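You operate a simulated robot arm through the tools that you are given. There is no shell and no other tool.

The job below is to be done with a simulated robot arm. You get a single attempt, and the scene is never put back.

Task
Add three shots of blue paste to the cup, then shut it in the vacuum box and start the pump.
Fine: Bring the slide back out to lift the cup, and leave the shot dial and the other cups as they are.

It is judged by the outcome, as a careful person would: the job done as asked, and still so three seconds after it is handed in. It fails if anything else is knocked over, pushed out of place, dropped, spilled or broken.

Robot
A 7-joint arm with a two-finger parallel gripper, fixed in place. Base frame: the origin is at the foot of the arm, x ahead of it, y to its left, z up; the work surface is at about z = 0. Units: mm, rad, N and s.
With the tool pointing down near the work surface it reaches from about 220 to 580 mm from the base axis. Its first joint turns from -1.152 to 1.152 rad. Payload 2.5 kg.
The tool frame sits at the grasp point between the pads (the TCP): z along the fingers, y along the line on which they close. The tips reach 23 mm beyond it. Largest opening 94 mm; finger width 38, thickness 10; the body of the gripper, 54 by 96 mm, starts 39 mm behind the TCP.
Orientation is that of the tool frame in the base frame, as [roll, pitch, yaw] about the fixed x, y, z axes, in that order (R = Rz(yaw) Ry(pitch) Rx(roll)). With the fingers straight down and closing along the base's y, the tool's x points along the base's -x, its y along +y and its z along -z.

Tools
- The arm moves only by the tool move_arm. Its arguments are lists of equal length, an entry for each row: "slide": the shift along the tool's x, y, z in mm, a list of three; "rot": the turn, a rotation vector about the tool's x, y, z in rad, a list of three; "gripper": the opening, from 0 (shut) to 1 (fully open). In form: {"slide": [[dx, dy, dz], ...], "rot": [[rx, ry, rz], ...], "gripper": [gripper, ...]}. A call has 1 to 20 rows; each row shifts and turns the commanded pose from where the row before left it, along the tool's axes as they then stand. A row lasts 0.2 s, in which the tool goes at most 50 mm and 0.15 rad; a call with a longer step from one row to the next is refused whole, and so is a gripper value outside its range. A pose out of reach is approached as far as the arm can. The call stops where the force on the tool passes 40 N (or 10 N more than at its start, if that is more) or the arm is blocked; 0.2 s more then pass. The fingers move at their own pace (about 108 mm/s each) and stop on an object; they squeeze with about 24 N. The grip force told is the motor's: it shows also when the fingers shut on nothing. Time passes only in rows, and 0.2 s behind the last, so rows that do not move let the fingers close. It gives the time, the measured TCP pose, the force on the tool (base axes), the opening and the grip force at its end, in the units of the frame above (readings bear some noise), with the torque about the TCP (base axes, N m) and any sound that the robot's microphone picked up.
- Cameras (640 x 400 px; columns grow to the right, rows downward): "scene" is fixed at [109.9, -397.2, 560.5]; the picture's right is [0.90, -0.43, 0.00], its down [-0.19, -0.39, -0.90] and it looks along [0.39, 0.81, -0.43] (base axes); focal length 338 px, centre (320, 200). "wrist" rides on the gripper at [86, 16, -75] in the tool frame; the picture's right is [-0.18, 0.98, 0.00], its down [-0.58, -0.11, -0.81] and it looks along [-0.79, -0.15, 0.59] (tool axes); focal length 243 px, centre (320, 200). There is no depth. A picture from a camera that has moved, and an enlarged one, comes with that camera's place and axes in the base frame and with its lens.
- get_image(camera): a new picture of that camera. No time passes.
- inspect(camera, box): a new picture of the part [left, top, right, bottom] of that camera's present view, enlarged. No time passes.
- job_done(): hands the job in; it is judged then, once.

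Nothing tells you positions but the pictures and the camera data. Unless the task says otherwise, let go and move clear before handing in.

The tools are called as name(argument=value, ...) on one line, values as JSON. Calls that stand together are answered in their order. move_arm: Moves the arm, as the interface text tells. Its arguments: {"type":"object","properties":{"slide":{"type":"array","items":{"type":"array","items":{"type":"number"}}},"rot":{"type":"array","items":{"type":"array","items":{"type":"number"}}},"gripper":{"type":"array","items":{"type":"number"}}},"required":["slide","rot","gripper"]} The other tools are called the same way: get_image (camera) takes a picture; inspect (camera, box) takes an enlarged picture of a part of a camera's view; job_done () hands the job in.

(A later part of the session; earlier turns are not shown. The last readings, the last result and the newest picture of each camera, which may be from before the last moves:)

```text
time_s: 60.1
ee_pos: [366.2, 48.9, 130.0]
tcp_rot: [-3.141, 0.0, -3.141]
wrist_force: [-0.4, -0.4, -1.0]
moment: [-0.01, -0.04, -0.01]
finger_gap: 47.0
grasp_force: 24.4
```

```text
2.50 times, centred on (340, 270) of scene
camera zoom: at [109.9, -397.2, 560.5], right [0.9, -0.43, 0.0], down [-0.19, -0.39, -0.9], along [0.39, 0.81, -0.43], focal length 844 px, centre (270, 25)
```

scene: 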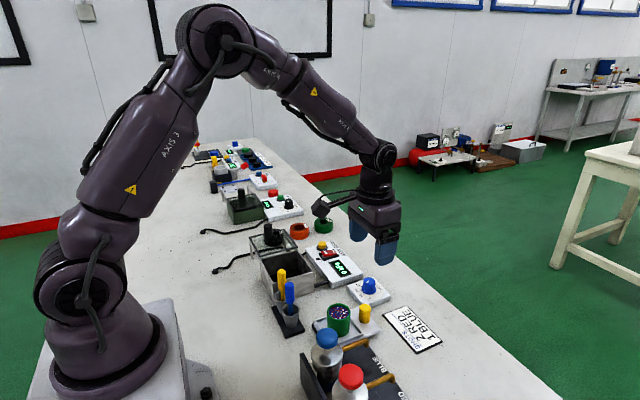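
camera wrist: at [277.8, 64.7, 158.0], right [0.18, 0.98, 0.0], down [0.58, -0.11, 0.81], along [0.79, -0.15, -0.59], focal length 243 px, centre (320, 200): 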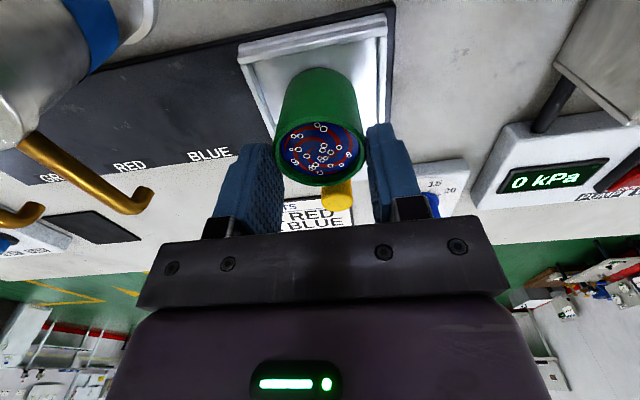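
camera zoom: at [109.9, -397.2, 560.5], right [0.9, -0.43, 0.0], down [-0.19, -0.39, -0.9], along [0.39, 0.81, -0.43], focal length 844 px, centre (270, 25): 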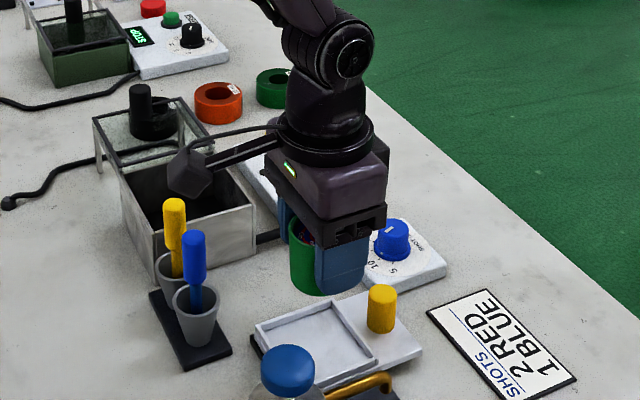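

The grip is steady. I'll carry the cup smoothly over to above the box centre at about (326, 239), clear of the stirrers.

move_arm(slide=[[0.6, 3, 0], [1.2, 6, 0], [2, 10, 0], [2.8, 14, 0], [3.3, 16, 0], [3.3, 16, 0], [3.3, 16, 0], [3.3, 16, 0], [3.3, 16, 0], [3.3, 16, 0], [3.3, 16, 0], [2.9, 14, 0], [2.1, 10, 0], [1.7, 8, 0], [1.3, 6, 0], [0.9, 4, 0], [0.7, 3, 0], [0, 0, 0]], rot=[[0, 0, 0], [0, 0, 0], [0, 0, 0], [0, 0, 0], [0, 0, 0], [0, 0, 0], [0, 0, 0], [0, 0, 0], [0, 0, 0], [0, 0, 0], [0, 0, 0], [0, 0, 0], [0, 0, 0], [0, 0, 0], [0, 0, 0], [0, 0, 0], [0, 0, 0], [0, 0, 0]], gripper=[0, 0, 0, 0, 0, 0, 0, 0, 0, 0, 0, 0, 0, 0, 0, 0, 0, 0])

get_image(camera="wrist")

inspect(camera="scene", box=[220, 170, 380, 300])

```text
time_s: 63.9
ee_pos: [326.6, 239.5, 129.8]
tcp_rot: [3.141, -0.001, -3.142]
wrist_force: [0.4, 0.4, -0.3]
moment: [-0.02, -0.01, 0.0]
finger_gap: 46.8
grasp_force: 23.8
```

```text
taken
camera wrist: at [238.6, 255.0, 205.0], right [0.18, 0.98, 0.0], down [0.58, -0.11, 0.81], along [0.79, -0.15, -0.59], focal length 243 px, centre (320, 200)
```

wrist: 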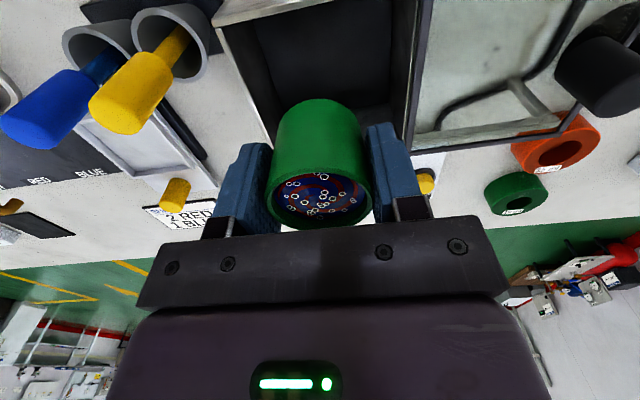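

```text
3.08 times, centred on (300, 235) of scene
camera zoom: at [109.9, -397.2, 560.5], right [0.9, -0.43, 0.0], down [-0.19, -0.39, -0.9], along [0.39, 0.81, -0.43], focal length 1038 px, centre (382, 92)
```

zoom: 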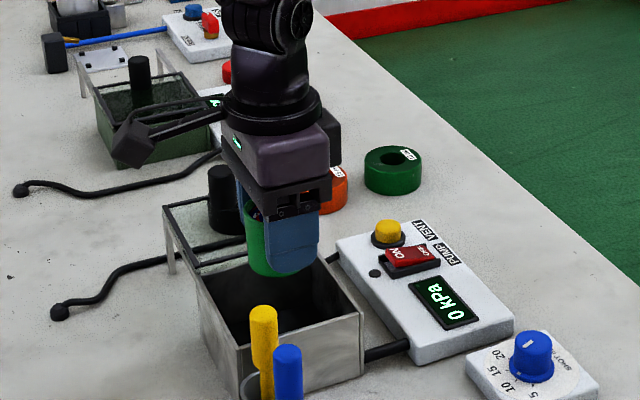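

The cup is over the box. I'll zoom in on the wrist view to check the centring against the walls before lowering.

inspect(camera="wrist", box=[190, 0, 470, 180])

inspect(camera="scene", box=[255, 215, 345, 285])

```text
2.22 times, centred on (330, 90) of wrist
camera zoom: at [238.6, 255.0, 205.0], right [0.18, 0.98, 0.0], down [0.58, -0.11, 0.81], along [0.79, -0.15, -0.59], focal length 539 px, centre (298, 444)
```

zoom: 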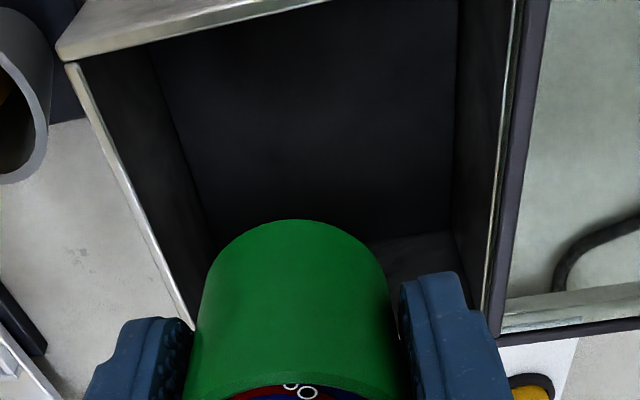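

```text
5.71 times, centred on (300, 250) of scene
camera zoom: at [109.9, -397.2, 560.5], right [0.9, -0.43, 0.0], down [-0.19, -0.39, -0.9], along [0.39, 0.81, -0.43], focal length 1929 px, centre (434, -86)
```

zoom: 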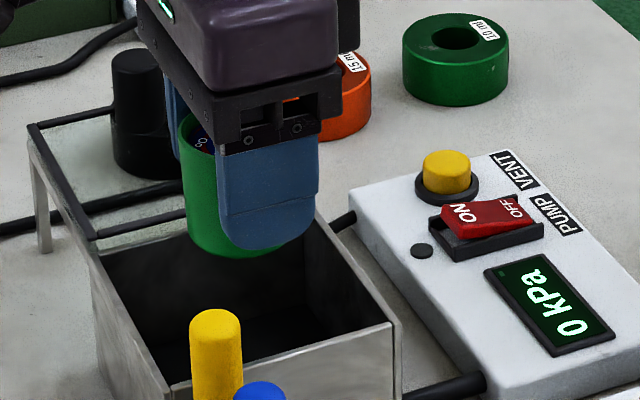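

Combining both cameras, the box centre is nearer (328, 244). I'll shift 4 mm and lower to just above the rim for another look.

move_arm(slide=[[-0.7, 2, 0], [-0.8, 2.2, 0], [0, 0, 5], [0, 0, 8], [0, 0, 8], [0, 0, 5], [0, 0, 0]], rot=[[0, 0, 0], [0, 0, 0], [0, 0, 0], [0, 0, 0], [0, 0, 0], [0, 0, 0], [0, 0, 0]], gripper=[0, 0, 0, 0, 0, 0, 0])

inspect(camera="wrist", box=[190, 0, 470, 180])

inspect(camera="scene", box=[255, 215, 345, 285])

```text
time_s: 65.5
ee_pos: [327.4, 241.5, 103.7]
tcp_rot: [3.141, -0.001, -3.141]
wrist_force: [-0.2, -0.2, 0.0]
moment: [-0.01, 0.01, 0.04]
finger_gap: 46.9
grasp_force: 23.5
```

```text
2.22 times, centred on (330, 90) of wrist
camera zoom: at [239.8, 258.8, 178.6], right [0.18, 0.98, 0.0], down [0.58, -0.11, 0.81], along [0.79, -0.15, -0.59], focal length 539 px, centre (298, 444)
```

zoom: 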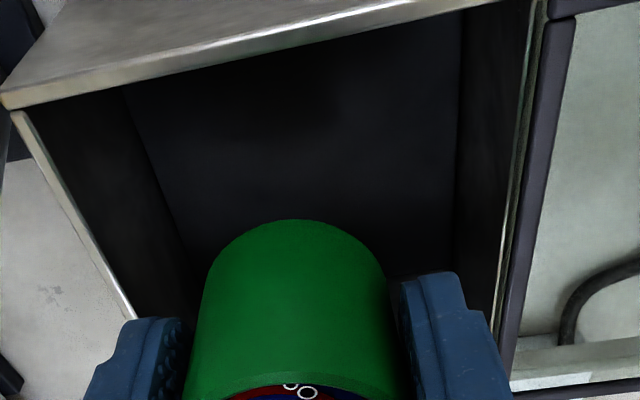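

```text
5.71 times, centred on (300, 250) of scene
camera zoom: at [109.9, -397.2, 560.5], right [0.9, -0.43, 0.0], down [-0.19, -0.39, -0.9], along [0.39, 0.81, -0.43], focal length 1929 px, centre (434, -86)
```

zoom: 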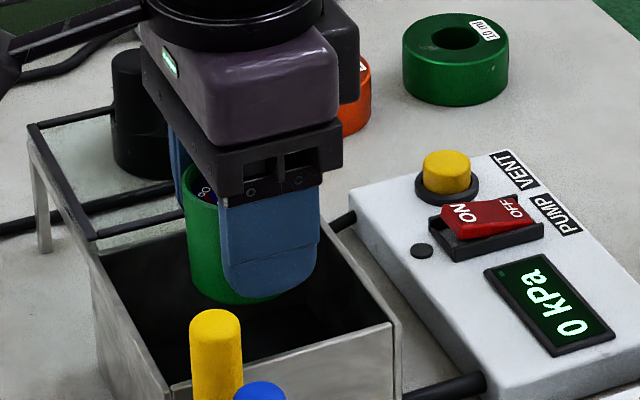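

Clearances look even: about 14 mm on the left, 18 mm on the right, and centred in x. I'll lower the cup into the box.

move_arm(slide=[[0, 1, 4], [0, 0, 8], [0, 0, 10], [0, 0, 10], [0, 0, 8], [0, 0, 6], [0, 0, 4], [0, 0, 0]], rot=[[0, 0, 0], [0, 0, 0], [0, 0, 0], [0, 0, 0], [0, 0, 0], [0, 0, 0], [0, 0, 0], [0, 0, 0]], gripper=[0, 0, 0, 0, 0, 0, 0, 0])

inspect(camera="wrist", box=[190, 0, 470, 180])

inspect(camera="scene", box=[255, 215, 345, 285])

```text
time_s: 67.3
ee_pos: [327.4, 243.3, 54.9]
tcp_rot: [3.142, 0.0, 3.14]
wrist_force: [0.5, 0.0, -0.2]
moment: [-0.01, 0.01, 0.0]
finger_gap: 47.0
grasp_force: 23.8
```

```text
2.22 times, centred on (330, 90) of wrist
camera zoom: at [240.3, 259.6, 128.9], right [0.18, 0.98, 0.0], down [0.58, -0.11, 0.81], along [0.79, -0.15, -0.59], focal length 539 px, centre (298, 444)
```

zoom: 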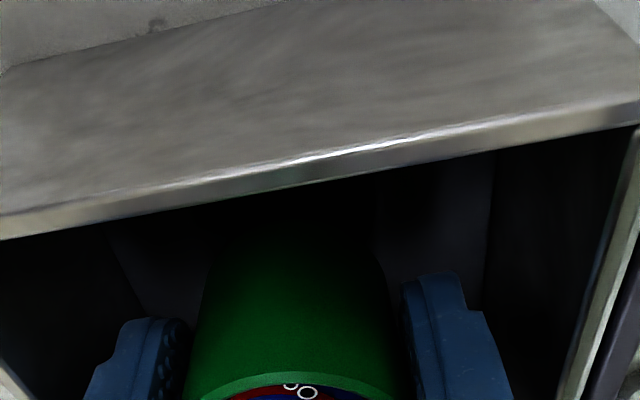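

```text
5.71 times, centred on (300, 250) of scene
camera zoom: at [109.9, -397.2, 560.5], right [0.9, -0.43, 0.0], down [-0.19, -0.39, -0.9], along [0.39, 0.81, -0.43], focal length 1929 px, centre (434, -86)
```

zoom: 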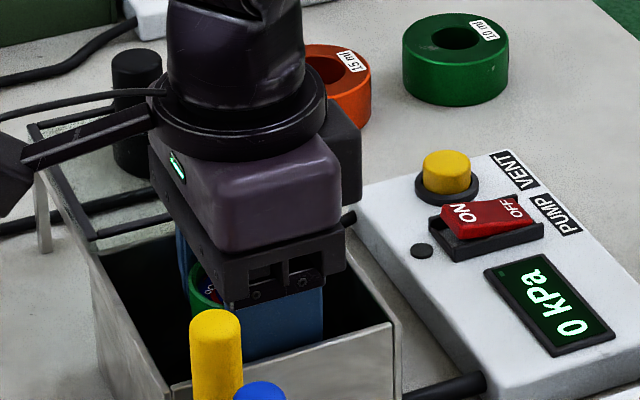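

The cup is inside the box with the bottom about 18 mm up. I'll lower in small steps to feel for the floor.

move_arm(slide=[[0, 0, 3], [0, 0, 3], [0, 0, 2], [0, 0, 2], [0, 0, 0]], rot=[[0, 0, 0], [0, 0, 0], [0, 0, 0], [0, 0, 0], [0, 0, 0]], gripper=[0, 0, 0, 0, 0])

```text
time_s: 68.5
ee_pos: [328.2, 243.5, 44.2]
tcp_rot: [-3.141, -0.001, -3.142]
wrist_force: [-0.4, -0.2, -0.8]
moment: [-0.01, 0.02, 0.01]
finger_gap: 46.7
grasp_force: 24.2
```

move_arm(slide=[[0, 0, 1], [0, 0, 1], [0, 0, 1], [0, 0, 0]], rot=[[0, 0, 0], [0, 0, 0], [0, 0, 0], [0, 0, 0]], gripper=[0, 0, 0, 0])

inspect(camera="scene", box=[265, 225, 325, 275])

```text
time_s: 69.5
ee_pos: [327.0, 244.1, 40.8]
tcp_rot: [3.141, 0.0, -3.141]
wrist_force: [-0.2, -0.7, -0.3]
moment: [-0.03, 0.0, -0.01]
finger_gap: 46.8
grasp_force: 23.7
```

```text
8.00 times, centred on (295, 250) of scene
camera zoom: at [109.9, -397.2, 560.5], right [0.9, -0.43, 0.0], down [-0.19, -0.39, -0.9], along [0.39, 0.81, -0.43], focal length 2700 px, centre (520, -200)
```

zoom: 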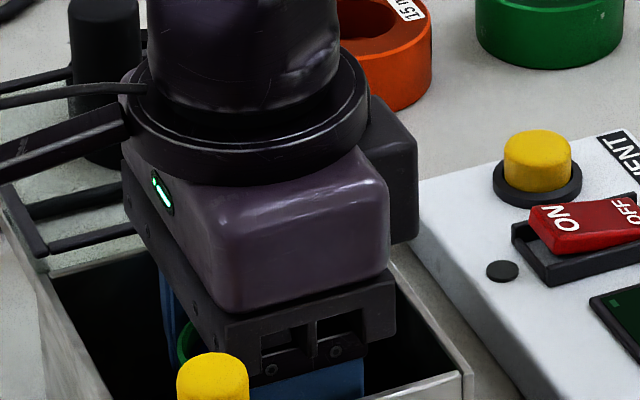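

No floor contact yet. I'll continue in 1 mm steps.

move_arm(slide=[[0, 0, 1], [0, 0, 1], [0, 0, 0]], rot=[[0, 0, 0], [0, 0, 0], [0, 0, 0]], gripper=[0, 0, 0])

```text
time_s: 70.3
ee_pos: [328.7, 244.4, 39.9]
tcp_rot: [3.139, 0.002, -3.141]
wrist_force: [-4.4, -1.4, 22.2]
moment: [0.01, 0.14, -0.04]
finger_gap: 47.2
grasp_force: 24.1
```

The cup is on the floor at z of about 40 (22 N). I'll relieve the pressure slightly and open the fingers just enough to clear it inside the box.

move_arm(slide=[[0, 0, -1], [0, 0, 0], [0, 0, 0], [0, 0, 0]], rot=[[0, 0, 0], [0, 0, 0], [0, 0, 0], [0, 0, 0]], gripper=[0, 0.6, 0.62, 0.62])

get_image(camera="wrist")

```text
time_s: 71.3
ee_pos: [328.8, 243.3, 39.1]
tcp_rot: [3.141, 0.0, -3.141]
wrist_force: [0.5, 0.1, -0.1]
moment: [0.01, -0.01, 0.01]
finger_gap: 58.3
grasp_force: 0.1
```

```text
taken
camera wrist: at [240.3, 259.6, 114.5], right [0.18, 0.98, 0.0], down [0.58, -0.11, 0.81], along [0.79, -0.15, -0.59], focal length 243 px, centre (320, 200)
```

wrist: 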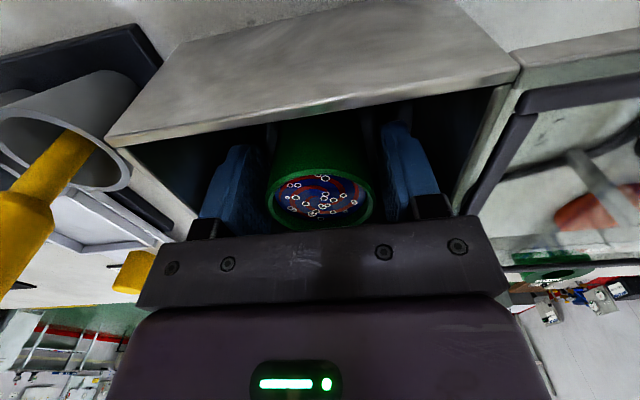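

The cup is standing free with clearance on both sides. I'll lift straight out.

move_arm(slide=[[0, 0, -5], [0, 0, -10], [0, 0, -20], [0, 0, -30], [0, 0, -35], [0, 0, -35], [0, 0, -30]], rot=[[0, 0, 0], [0, 0, 0], [0, 0, 0], [0, 0, 0], [0, 0, 0], [0, 0, 0], [0, 0, 0]], gripper=[0.62, 0.62, 0.62, 0.62, 0.62, 0.62, 0.62])

get_image(camera="wrist")

inspect(camera="scene", box=[240, 205, 340, 285])

```text
time_s: 72.9
ee_pos: [328.1, 243.7, 204.2]
tcp_rot: [3.142, -0.001, 3.141]
wrist_force: [0.3, -0.9, -1.0]
moment: [0.0, -0.02, 0.01]
finger_gap: 58.3
grasp_force: 0.1
```

```text
taken
camera wrist: at [240.3, 259.4, 280.1], right [0.18, 0.98, 0.0], down [0.58, -0.11, 0.81], along [0.79, -0.15, -0.59], focal length 243 px, centre (320, 200)
```

wrist: 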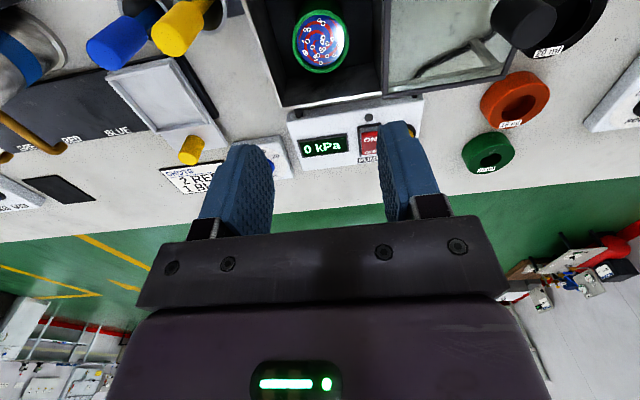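

```text
5.00 times, centred on (290, 245) of scene
camera zoom: at [109.9, -397.2, 560.5], right [0.9, -0.43, 0.0], down [-0.19, -0.39, -0.9], along [0.39, 0.81, -0.43], focal length 1688 px, centre (470, -25)
```

zoom: 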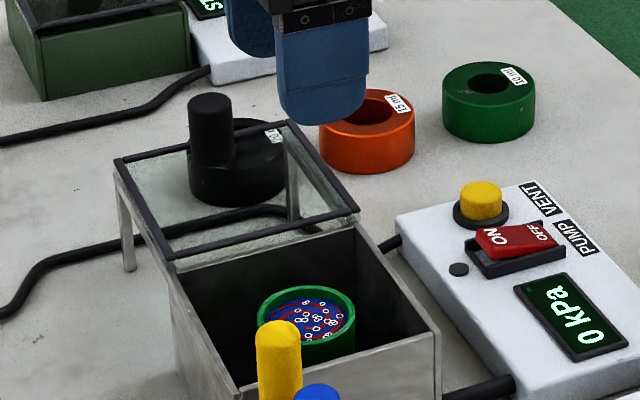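

The cup sits in the box below the rim. Next I'll go over to the lid's black knob.

move_arm(slide=[[0.5, 34, 0], [0.5, 34, 0], [0.5, 34, 0], [0.5, 34, 0], [0, 0, 0]], rot=[[0, 0, 0], [0, 0, 0], [0, 0, 0], [0, 0, 0], [0, 0, 0]], gripper=[0.62, 0.62, 0.62, 0.62, 0.62])

get_image(camera="wrist")

inspect(camera="wrist", box=[180, 0, 460, 180])

inspect(camera="scene", box=[220, 190, 340, 280])

```text
time_s: 74.1
ee_pos: [326.3, 379.5, 204.1]
tcp_rot: [3.141, -0.001, 3.142]
wrist_force: [0.5, -0.2, -0.3]
moment: [0.02, 0.0, 0.0]
finger_gap: 58.3
grasp_force: 0.1
```

```text
taken
camera wrist: at [238.2, 395.5, 279.1], right [0.18, 0.98, 0.0], down [0.58, -0.11, 0.81], along [0.79, -0.15, -0.59], focal length 243 px, centre (320, 200)
```

wrist: 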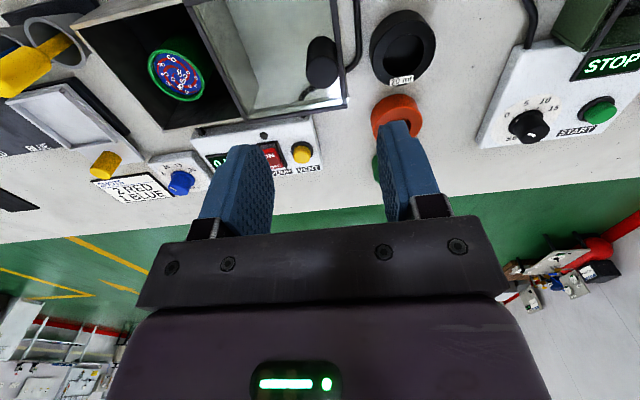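

```text
2.22 times, centred on (320, 90) of wrist
camera zoom: at [238.2, 395.5, 279.1], right [0.18, 0.98, 0.0], down [0.58, -0.11, 0.81], along [0.79, -0.15, -0.59], focal length 539 px, centre (320, 444)
```

zoom: 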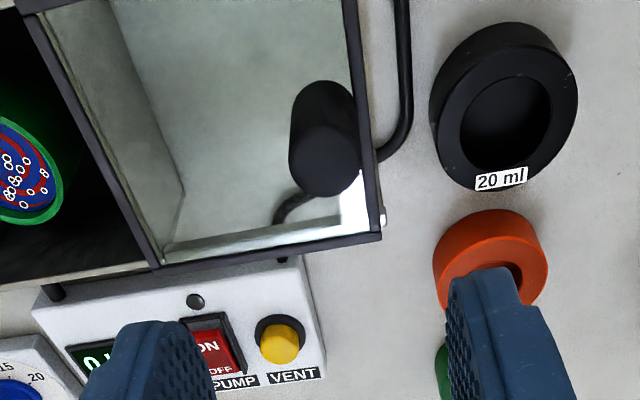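

```text
4.44 times, centred on (280, 235) of scene
camera zoom: at [109.9, -397.2, 560.5], right [0.9, -0.43, 0.0], down [-0.19, -0.39, -0.9], along [0.39, 0.81, -0.43], focal length 1500 px, centre (498, 44)
```

zoom: 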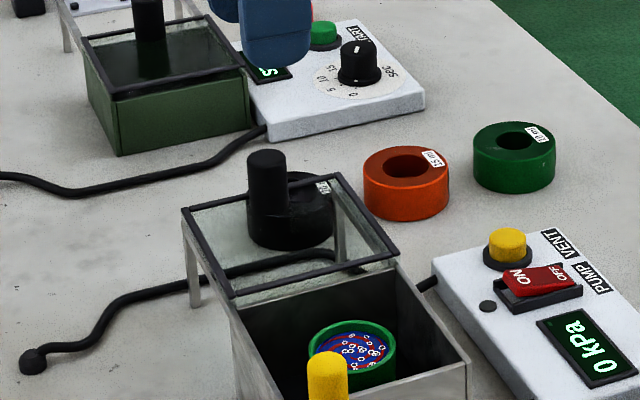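

The knob is directly below, at about (326, 381). I'll lower so the fingers straddle it while staying above the glass.

move_arm(slide=[[0, 1.5, 35], [0, 0, 35], [0, 0, 20], [0, 0, 12], [0, 0, 0]], rot=[[0, 0, 0], [0, 0, 0], [0, 0, 0], [0, 0, 0], [0, 0, 0]], gripper=[0.62, 0.62, 0.62, 0.62, 0.62])

get_image(camera="wrist")

inspect(camera="scene", box=[220, 190, 340, 280])

```text
time_s: 75.3
ee_pos: [324.9, 380.8, 102.9]
tcp_rot: [-3.141, 0.0, 3.141]
wrist_force: [0.3, -1.3, -0.7]
moment: [-0.01, -0.02, 0.03]
finger_gap: 58.2
grasp_force: 0.0
```

```text
taken
camera wrist: at [238.3, 397.2, 177.6], right [0.18, 0.98, 0.0], down [0.58, -0.11, 0.81], along [0.79, -0.15, -0.59], focal length 243 px, centre (320, 200)
```

wrist: 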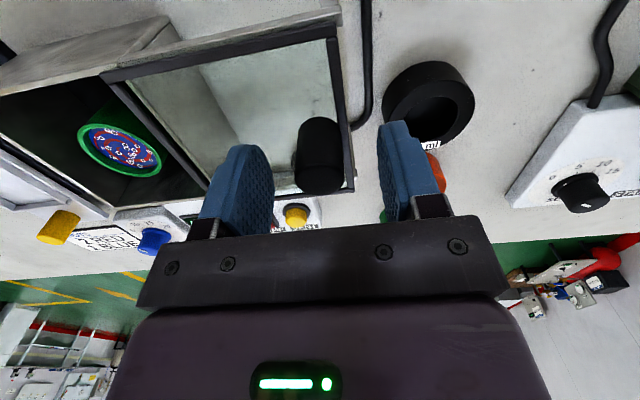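

```text
4.44 times, centred on (280, 235) of scene
camera zoom: at [109.9, -397.2, 560.5], right [0.9, -0.43, 0.0], down [-0.19, -0.39, -0.9], along [0.39, 0.81, -0.43], focal length 1500 px, centre (498, 44)
```

zoom: 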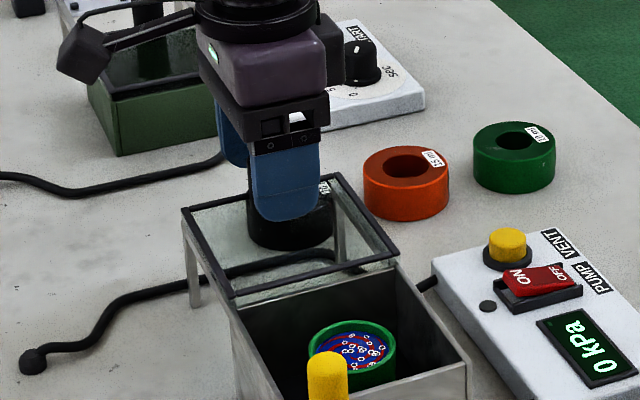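

The knob is centred between the fingers. I'll go down 4 mm and narrow to a loose straddle.

move_arm(slide=[[0, 0, 4], [0, 0, 0], [0, 0, 0]], rot=[[0, 0, 0], [0, 0, 0], [0, 0, 0]], gripper=[0.4, 0.31, 0.31])

get_image(camera="wrist")

```text
time_s: 76.1
ee_pos: [325.7, 380.5, 98.8]
tcp_rot: [3.142, 0.0, -3.139]
wrist_force: [0.3, -0.1, 0.4]
moment: [-0.05, 0.01, 0.03]
finger_gap: 29.0
grasp_force: 0.1
```

```text
taken
camera wrist: at [238.3, 397.3, 174.0], right [0.18, 0.98, 0.0], down [0.58, -0.11, 0.81], along [0.79, -0.15, -0.59], focal length 243 px, centre (320, 200)
```

wrist: 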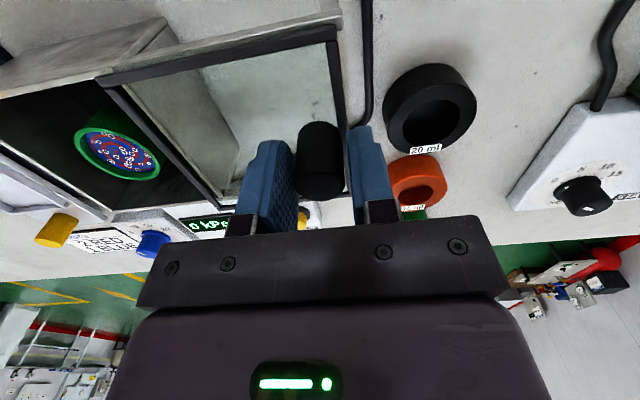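

The fingers straddle the knob loosely. I'll slide the lid towards the box, checking after about 40 mm.

move_arm(slide=[[0, -4, 0], [0, -6, 0], [0, -8, 0], [0, -8, 0], [0, -8, 0], [0, -6, 0], [0, 0, 0]], rot=[[0, 0, 0], [0, 0, 0], [0, 0, 0], [0, 0, 0], [0, 0, 0], [0, 0, 0], [0, 0, 0]], gripper=[0.31, 0.31, 0.31, 0.31, 0.31, 0.31, 0.31])

get_image(camera="wrist")

inspect(camera="scene", box=[220, 200, 340, 290])

```text
time_s: 77.7
ee_pos: [326.8, 341.3, 99.1]
tcp_rot: [3.142, 0.001, -3.14]
wrist_force: [-0.2, -0.2, -0.3]
moment: [-0.03, 0.02, 0.02]
finger_gap: 29.3
grasp_force: 0.1
```

```text
taken
camera wrist: at [238.6, 356.8, 173.7], right [0.18, 0.98, 0.0], down [0.58, -0.11, 0.81], along [0.79, -0.15, -0.59], focal length 243 px, centre (320, 200)
```

wrist: 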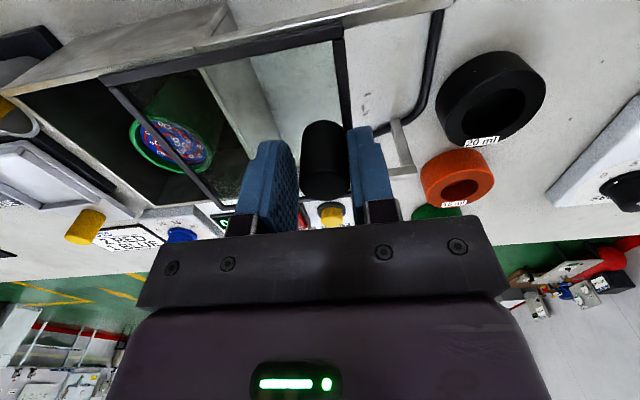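

```text
4.44 times, centred on (280, 245) of scene
camera zoom: at [109.9, -397.2, 560.5], right [0.9, -0.43, 0.0], down [-0.19, -0.39, -0.9], along [0.39, 0.81, -0.43], focal length 1500 px, centre (498, 0)
```

zoom: 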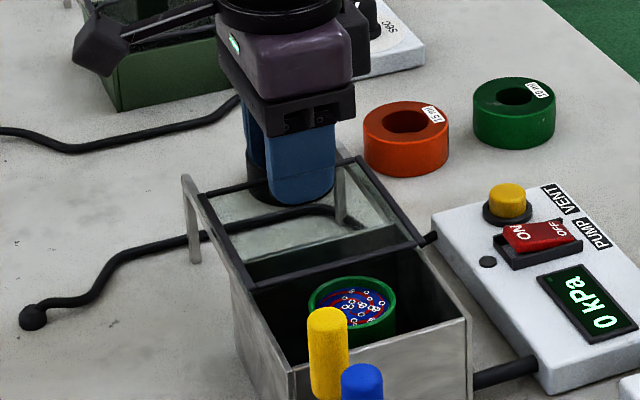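

The lid slides freely and passes over the cup. I'll continue.

move_arm(slide=[[0, -4, 0], [0, -7, 0], [0, -8, 0], [0, -8, 0], [0, -8, 0], [0, -8, 0], [0, -6, 0], [0, 0, 0]], rot=[[0, 0, 0], [0, 0, 0], [0, 0, 0], [0, 0, 0], [0, 0, 0], [0, 0, 0], [0, 0, 0], [0, 0, 0]], gripper=[0.31, 0.31, 0.31, 0.31, 0.31, 0.31, 0.31, 0.31])

get_image(camera="wrist")

inspect(camera="scene", box=[220, 210, 340, 300])

```text
time_s: 79.5
ee_pos: [325.8, 292.1, 99.1]
tcp_rot: [3.141, -0.001, 3.14]
wrist_force: [0.4, -1.2, -0.2]
moment: [-0.04, -0.02, -0.03]
finger_gap: 28.9
grasp_force: 0.0
```

```text
taken
camera wrist: at [238.0, 307.9, 173.9], right [0.19, 0.98, 0.0], down [0.58, -0.11, 0.81], along [0.79, -0.15, -0.59], focal length 243 px, centre (320, 200)
```

wrist: 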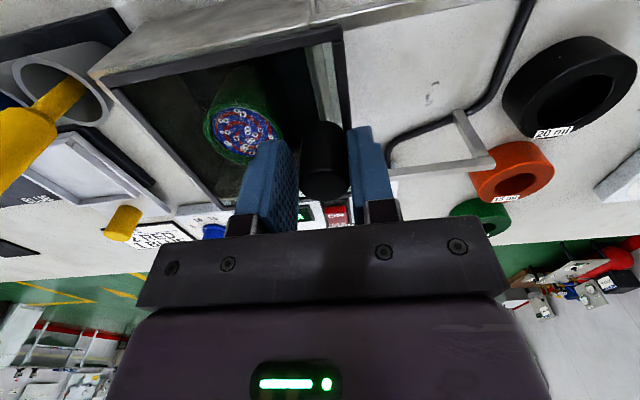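

```text
4.44 times, centred on (280, 255) of scene
camera zoom: at [109.9, -397.2, 560.5], right [0.9, -0.43, 0.0], down [-0.19, -0.39, -0.9], along [0.39, 0.81, -0.43], focal length 1500 px, centre (498, -44)
```

zoom: 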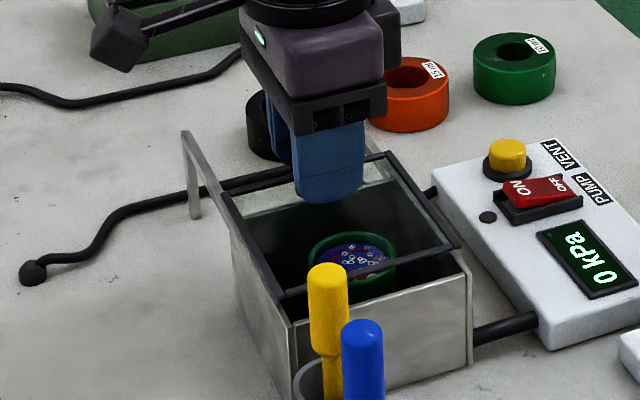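

About 15 mm remain. I'll ease it on towards the end stop.

move_arm(slide=[[0, -4, 0], [0, -4, 0], [0, -3, 0], [0, -2, 0], [0, 0, 0]], rot=[[0, 0, 0], [0, 0, 0], [0, 0, 0], [0, 0, 0], [0, 0, 0]], gripper=[0.31, 0.31, 0.31, 0.31, 0.31])

inspect(camera="scene", box=[240, 225, 330, 295])

get_image(camera="wrist")

```text
time_s: 80.7
ee_pos: [325.9, 278.2, 98.9]
tcp_rot: [3.142, 0.001, 3.139]
wrist_force: [0.8, 0.2, 0.1]
moment: [0.0, 0.0, 0.03]
finger_gap: 29.2
grasp_force: 0.1
```

```text
5.71 times, centred on (285, 260) of scene
camera zoom: at [109.9, -397.2, 560.5], right [0.9, -0.43, 0.0], down [-0.19, -0.39, -0.9], along [0.39, 0.81, -0.43], focal length 1929 px, centre (520, -143)
```

zoom: 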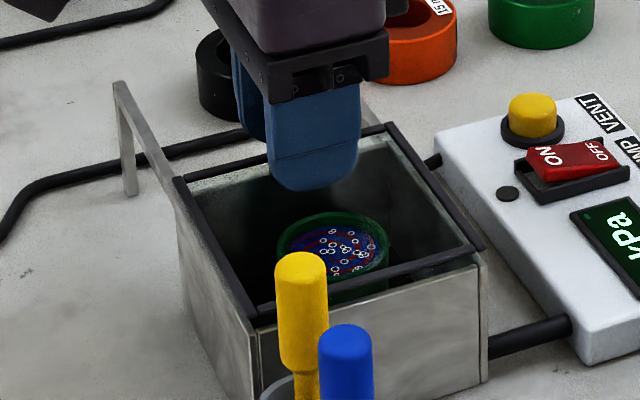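

```text
taken
camera wrist: at [238.2, 295.5, 174.0], right [0.19, 0.98, 0.0], down [0.58, -0.11, 0.81], along [0.79, -0.15, -0.59], focal length 243 px, centre (320, 200)
```

wrist: 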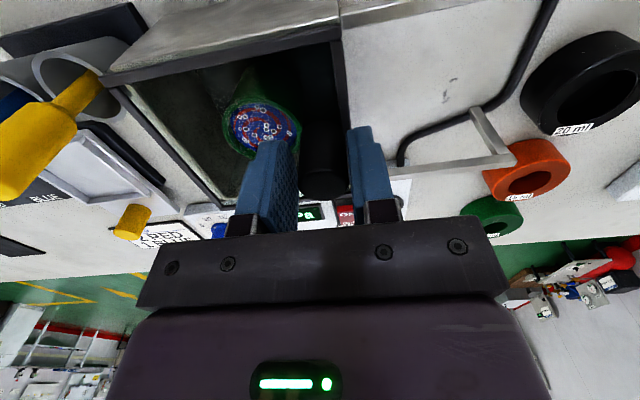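

The lid nearly covers the box. I'll push in small steps to feel for the stop.

move_arm(slide=[[0, -1.5, 0], [0, -1.5, 0], [0, -1.5, 0], [0, 0, 0]], rot=[[0, 0, 0], [0, 0, 0], [0, 0, 0], [0, 0, 0]], gripper=[0.31, 0.31, 0.31, 0.31])

inspect(camera="scene", box=[240, 225, 330, 295])

```text
time_s: 81.7
ee_pos: [325.2, 276.6, 98.9]
tcp_rot: [3.14, 0.0, -3.141]
wrist_force: [0.1, 10.2, -3.1]
moment: [0.0, -0.16, 0.02]
finger_gap: 33.6
grasp_force: 5.5
```

```text
5.71 times, centred on (285, 260) of scene
camera zoom: at [109.9, -397.2, 560.5], right [0.9, -0.43, 0.0], down [-0.19, -0.39, -0.9], along [0.39, 0.81, -0.43], focal length 1929 px, centre (520, -143)
```

zoom: 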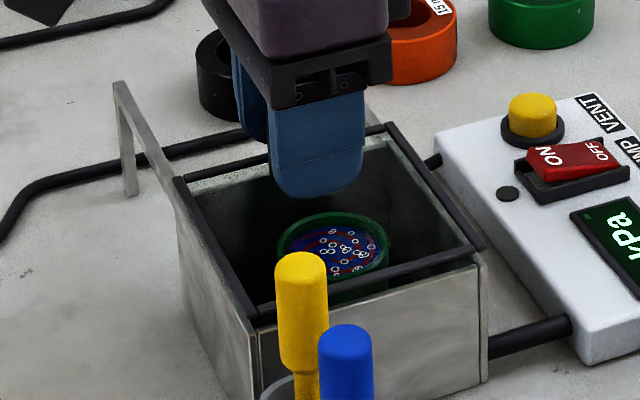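

The lid has reached its stop (10 N back-force, no further motion). I'll back off, open and rise to verify it is closed.

move_arm(slide=[[0, 2.5, 0], [0, 0, 0], [0, 0, 0], [0, 0, -10], [0, 0, -30], [0, 0, -40], [0, 0, -40]], rot=[[0, 0, 0], [0, 0, 0], [0, 0, 0], [0, 0, 0], [0, 0, 0], [0, 0, 0], [0, 0, 0]], gripper=[0.31, 0.55, 0.6, 0.6, 0.6, 0.6, 0.6])

get_image(camera="wrist")

inspect(camera="wrist", box=[180, 0, 460, 180])

inspect(camera="scene", box=[240, 205, 360, 295])

```text
time_s: 83.3
ee_pos: [325.9, 277.6, 219.1]
tcp_rot: [-3.139, -0.002, -3.141]
wrist_force: [0.3, 0.2, -0.7]
moment: [-0.02, 0.03, -0.04]
finger_gap: 56.5
grasp_force: 0.0
```

```text
taken
camera wrist: at [237.7, 293.5, 293.8], right [0.18, 0.98, 0.0], down [0.58, -0.11, 0.81], along [0.79, -0.15, -0.59], focal length 243 px, centre (320, 200)
```

wrist: 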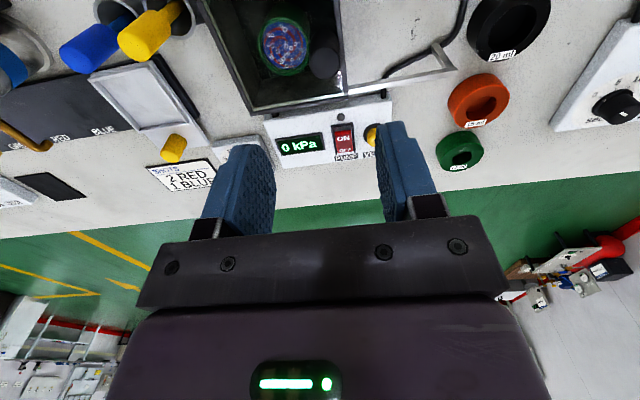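

```text
2.22 times, centred on (320, 90) of wrist
camera zoom: at [237.7, 293.5, 293.8], right [0.18, 0.98, 0.0], down [0.58, -0.11, 0.81], along [0.79, -0.15, -0.59], focal length 539 px, centre (320, 444)
```

zoom: 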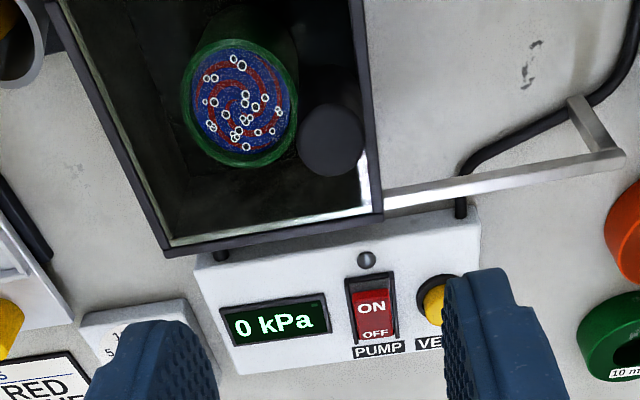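

```text
4.44 times, centred on (300, 250) of scene
camera zoom: at [109.9, -397.2, 560.5], right [0.9, -0.43, 0.0], down [-0.19, -0.39, -0.9], along [0.39, 0.81, -0.43], focal length 1500 px, centre (409, -22)
```

zoom: 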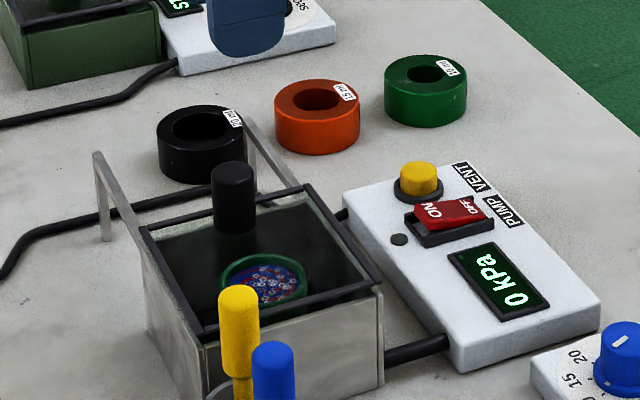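

The lid fully covers the box and the cup is visible through the glass. Next is the pump rocker: its ON end is at about (447–450, 283). I'll move above it with closed fingers.

move_arm(slide=[[-30, 1.4, 0], [-30, 1.4, 0], [-30, 1.4, 0], [-31, 1.2, 0], [0, 0, 30], [0, 0, 40], [0, 0, 30], [0, 0, 0]], rot=[[0, 0, 0], [0, 0, 0], [0, 0, 0], [0, 0, 0], [0, 0, 0], [0, 0, 0], [0, 0, 0], [0, 0, 0]], gripper=[0, 0, 0, 0, 0, 0, 0, 0])

get_image(camera="wrist")

inspect(camera="wrist", box=[220, 0, 440, 140])

inspect(camera="scene", box=[280, 205, 380, 285])

```text
time_s: 85.1
ee_pos: [447.3, 281.7, 118.5]
tcp_rot: [-3.14, 0.0, 3.141]
wrist_force: [0.1, -0.7, 0.7]
moment: [-0.02, 0.02, 0.0]
finger_gap: 0.1
grasp_force: 23.3
```

```text
taken
camera wrist: at [359.6, 298.5, 193.1], right [0.18, 0.98, 0.0], down [0.58, -0.11, 0.81], along [0.79, -0.15, -0.59], focal length 243 px, centre (320, 200)
```

wrist: 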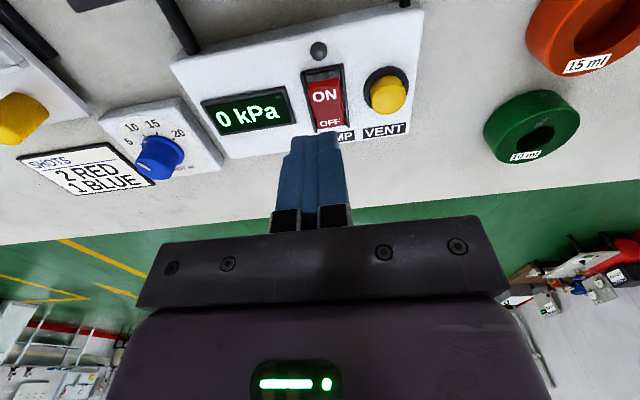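

```text
2.86 times, centred on (330, 70) of wrist
camera zoom: at [359.6, 298.5, 193.1], right [0.18, 0.98, 0.0], down [0.58, -0.11, 0.81], along [0.79, -0.15, -0.59], focal length 693 px, centre (291, 571)
```

zoom: 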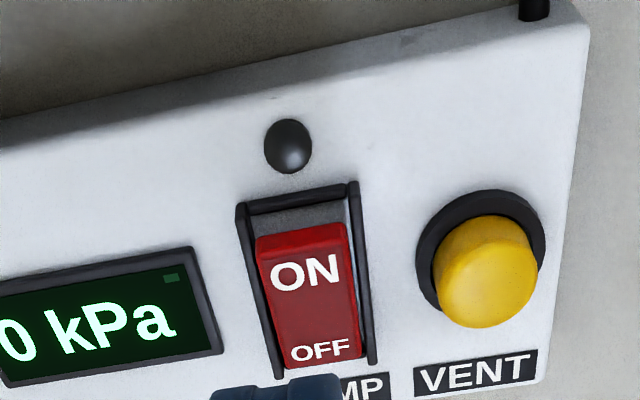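

```text
5.00 times, centred on (330, 245) of scene
camera zoom: at [109.9, -397.2, 560.5], right [0.9, -0.43, 0.0], down [-0.19, -0.39, -0.9], along [0.39, 0.81, -0.43], focal length 1688 px, centre (270, -25)
```

zoom: 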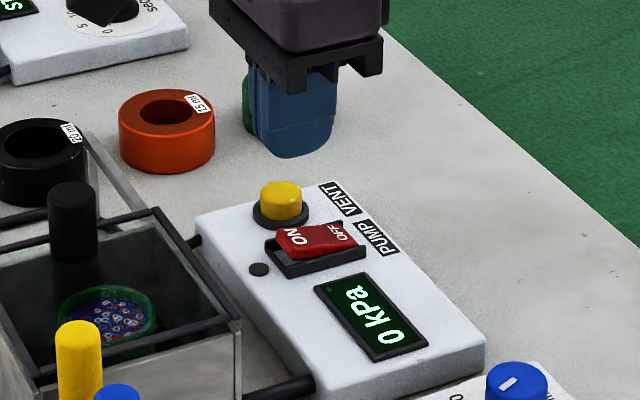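

The rocker has raised side rails, so I'll press its ON end with just one finger for more side clearance. I'll open to about 60 mm and place the -y finger over the ON end, with the vent button well between the fingers.

move_arm(slide=[[2, 12, 0], [2, 12, 0], [0, 12, 0], [0, 0, 0]], rot=[[0, 0, 0], [0, 0, 0], [0, 0, 0], [0, 0, 0]], gripper=[0.64, 0.64, 0.64, 0.64])

get_image(camera="wrist")

inspect(camera="scene", box=[280, 205, 380, 285])

```text
time_s: 86.1
ee_pos: [442.0, 318.4, 119.3]
tcp_rot: [-3.141, 0.001, 3.14]
wrist_force: [1.2, -0.2, 0.7]
moment: [-0.03, -0.03, -0.01]
finger_gap: 60.4
grasp_force: 0.1
```

```text
taken
camera wrist: at [355.0, 334.7, 193.7], right [0.19, 0.98, 0.0], down [0.58, -0.11, 0.81], along [0.79, -0.15, -0.59], focal length 243 px, centre (320, 200)
```

wrist: 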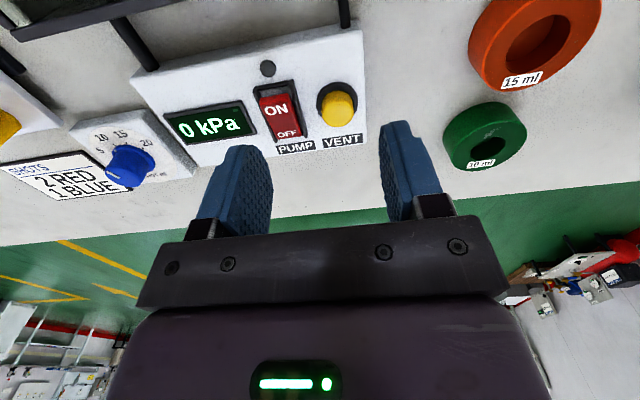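

```text
5.00 times, centred on (330, 245) of scene
camera zoom: at [109.9, -397.2, 560.5], right [0.9, -0.43, 0.0], down [-0.19, -0.39, -0.9], along [0.39, 0.81, -0.43], focal length 1688 px, centre (270, -25)
```

zoom: 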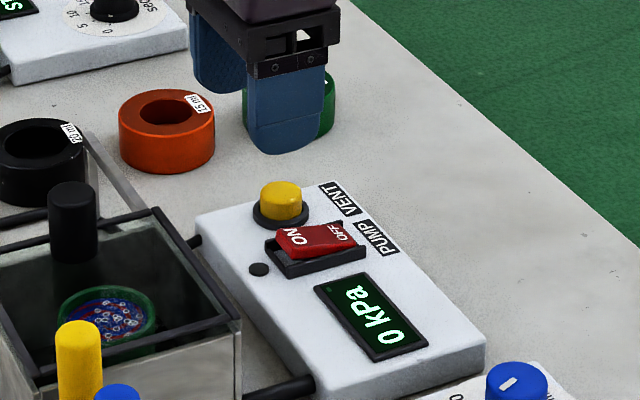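

The -y finger is lined up over the ON end. I'll shift 3 mm in x and descend to just above it.

move_arm(slide=[[-3, 0, 20], [0, 0, 20], [0, 0, 10], [0, 0, 0]], rot=[[0, 0, 0], [0, 0, 0], [0, 0, 0], [0, 0, 0]], gripper=[0.64, 0.64, 0.64, 0.64])

inspect(camera="scene", box=[295, 215, 375, 275])

get_image(camera="wrist")

```text
time_s: 87.1
ee_pos: [446.8, 318.6, 69.3]
tcp_rot: [3.141, 0.0, 3.141]
wrist_force: [-0.7, 0.0, -0.2]
moment: [-0.02, -0.03, -0.02]
finger_gap: 60.3
grasp_force: 0.1
```

```text
6.67 times, centred on (335, 245) of scene
camera zoom: at [109.9, -397.2, 560.5], right [0.9, -0.43, 0.0], down [-0.19, -0.39, -0.9], along [0.39, 0.81, -0.43], focal length 2250 px, centre (220, -100)
```

zoom: 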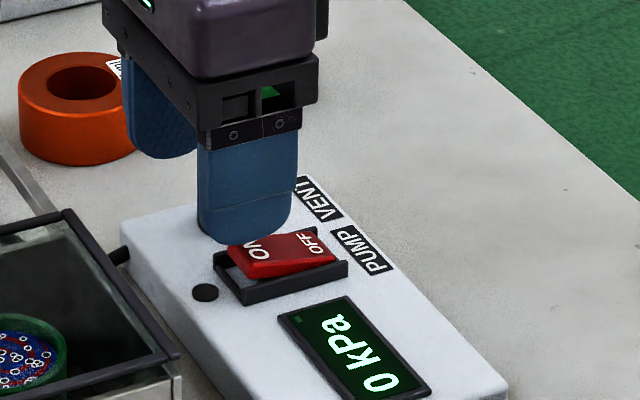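

```text
taken
camera wrist: at [358.1, 334.9, 143.6], right [0.18, 0.98, 0.0], down [0.58, -0.11, 0.81], along [0.79, -0.15, -0.59], focal length 243 px, centre (320, 200)
```

wrist: 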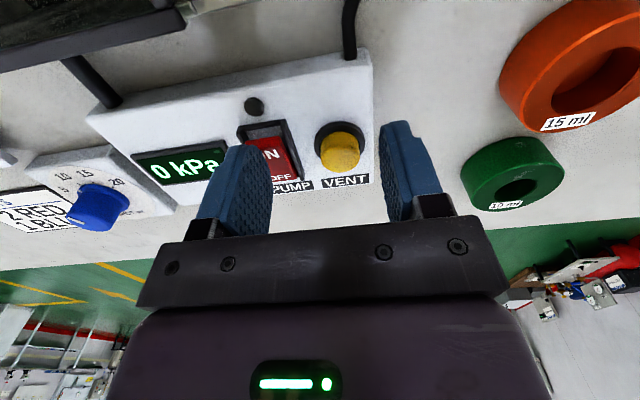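

The fingertip is about 8–10 mm above the ON end and lined up. I'll press down in small steps.

move_arm(slide=[[0, 0, 3], [0, 0, 3], [0, 0, 2], [0, 0, 2], [0, 0, 0]], rot=[[0, 0, 0], [0, 0, 0], [0, 0, 0], [0, 0, 0], [0, 0, 0]], gripper=[0.64, 0.64, 0.64, 0.64, 0.64])

inspect(camera="scene", box=[295, 215, 375, 275])

```text
time_s: 88.3
ee_pos: [445.9, 318.3, 58.2]
tcp_rot: [-3.14, -0.001, -3.14]
wrist_force: [-1.5, 0.6, 0.7]
moment: [0.0, 0.0, -0.02]
finger_gap: 59.9
grasp_force: 0.1
```

```text
6.67 times, centred on (335, 245) of scene
camera zoom: at [109.9, -397.2, 560.5], right [0.9, -0.43, 0.0], down [-0.19, -0.39, -0.9], along [0.39, 0.81, -0.43], focal length 2250 px, centre (220, -100)
```

zoom: 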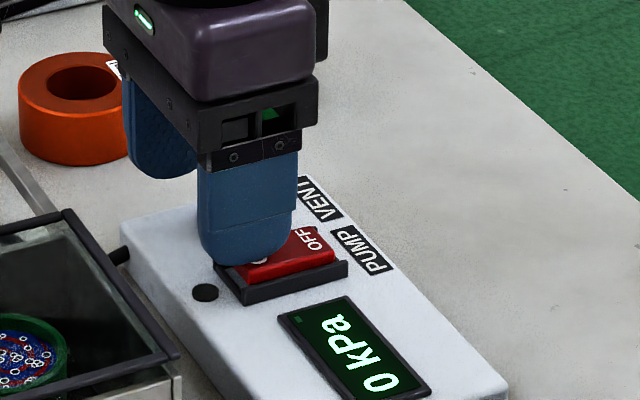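

The tip is just touching. I'll keep pressing in 2 mm steps.

move_arm(slide=[[0, 0, 2], [0, 0, 2], [0, 0, 0]], rot=[[0, 0, 0], [0, 0, 0], [0, 0, 0]], gripper=[0.64, 0.64, 0.64])

inspect(camera="scene", box=[295, 215, 375, 275])

```text
time_s: 89.2
ee_pos: [446.1, 319.2, 59.1]
tcp_rot: [3.141, 0.001, 3.141]
wrist_force: [-1.4, 0.3, 1.5]
moment: [-0.11, -0.06, 0.0]
finger_gap: 60.5
grasp_force: 0.2
stopped in row 3: the force on the tool passed its limit at 42 N (the readings are from after the stop); the commanded pose is now the measured one
```

```text
6.67 times, centred on (335, 245) of scene
camera zoom: at [109.9, -397.2, 560.5], right [0.9, -0.43, 0.0], down [-0.19, -0.39, -0.9], along [0.39, 0.81, -0.43], focal length 2250 px, centre (220, -100)
```

zoom: 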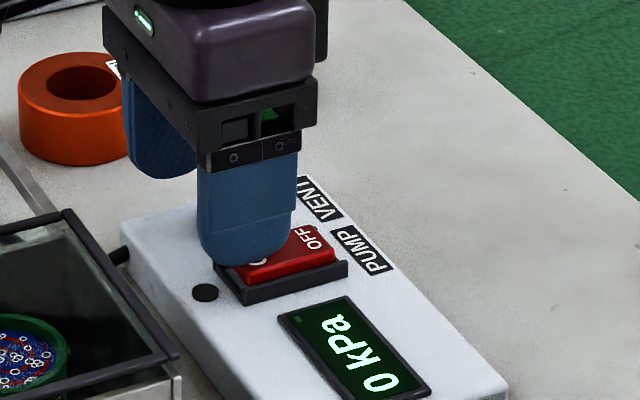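

The force limit tripped at 42 N. I'll raise the finger and see whether the rocker flipped.

move_arm(slide=[[0, 0, -5], [0, 0, -20], [0, 0, -20], [0, 0, 0]], rot=[[0, 0, 0], [0, 0, 0], [0, 0, 0], [0, 0, 0]], gripper=[0.64, 0.64, 0.64, 0.64])

inspect(camera="scene", box=[295, 215, 375, 275])

inspect(camera="wrist", box=[100, 20, 420, 220])

```text
time_s: 90.2
ee_pos: [446.7, 319.6, 103.4]
tcp_rot: [3.141, 0.0, 3.139]
wrist_force: [0.4, 0.0, -0.5]
moment: [-0.02, 0.02, 0.03]
finger_gap: 60.0
grasp_force: 0.1
```

```text
6.67 times, centred on (335, 245) of scene
camera zoom: at [109.9, -397.2, 560.5], right [0.9, -0.43, 0.0], down [-0.19, -0.39, -0.9], along [0.39, 0.81, -0.43], focal length 2250 px, centre (220, -100)
```

zoom: 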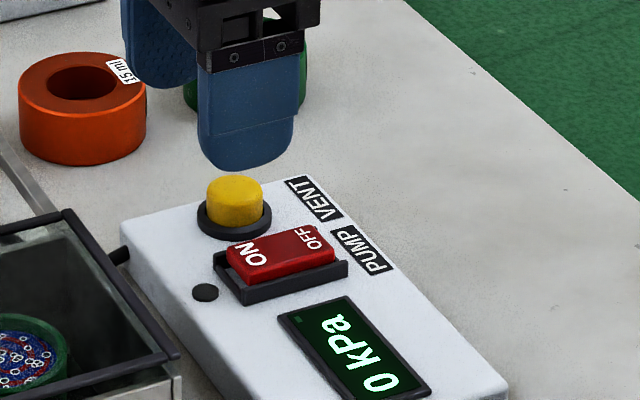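

```text
2.00 times, centred on (260, 120) of wrist
camera zoom: at [358.5, 335.2, 178.0], right [0.19, 0.98, 0.0], down [0.58, -0.11, 0.81], along [0.79, -0.15, -0.59], focal length 485 px, centre (440, 360)
```

zoom: 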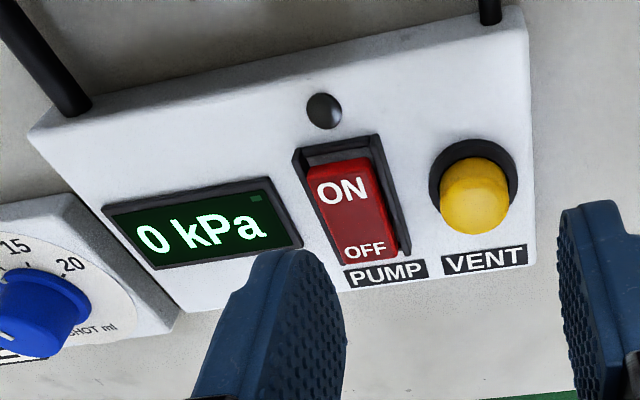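

The rocker now looks level, so it seems only partly flipped. I'll zoom in closely on it.

inspect(camera="scene", box=[315, 238, 355, 263])

inspect(camera="wrist", box=[230, 60, 320, 160])

```text
16.00 times, centred on (335, 250) of scene
camera zoom: at [109.9, -397.2, 560.5], right [0.9, -0.43, 0.0], down [-0.19, -0.39, -0.9], along [0.39, 0.81, -0.43], focal length 5400 px, centre (80, -608)
```

zoom: 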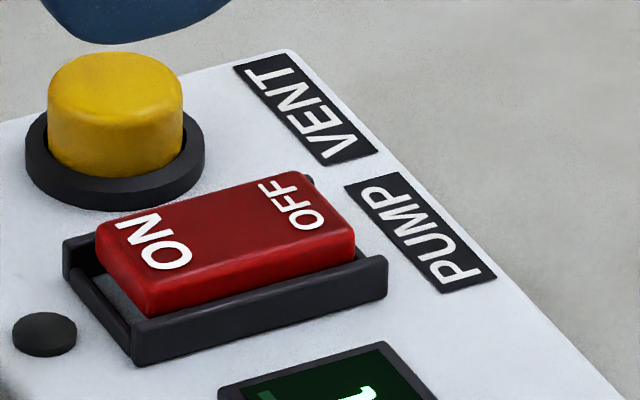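

```text
4.00 times, centred on (275, 110) of wrist
camera zoom: at [358.5, 335.2, 178.0], right [0.19, 0.98, 0.0], down [0.58, -0.11, 0.81], along [0.79, -0.15, -0.59], focal length 970 px, centre (500, 560)
```

zoom: 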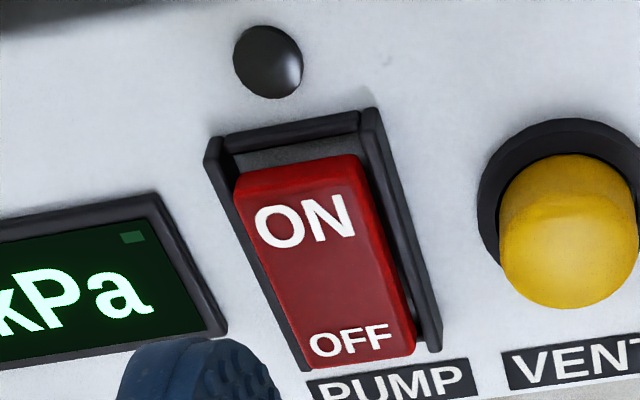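

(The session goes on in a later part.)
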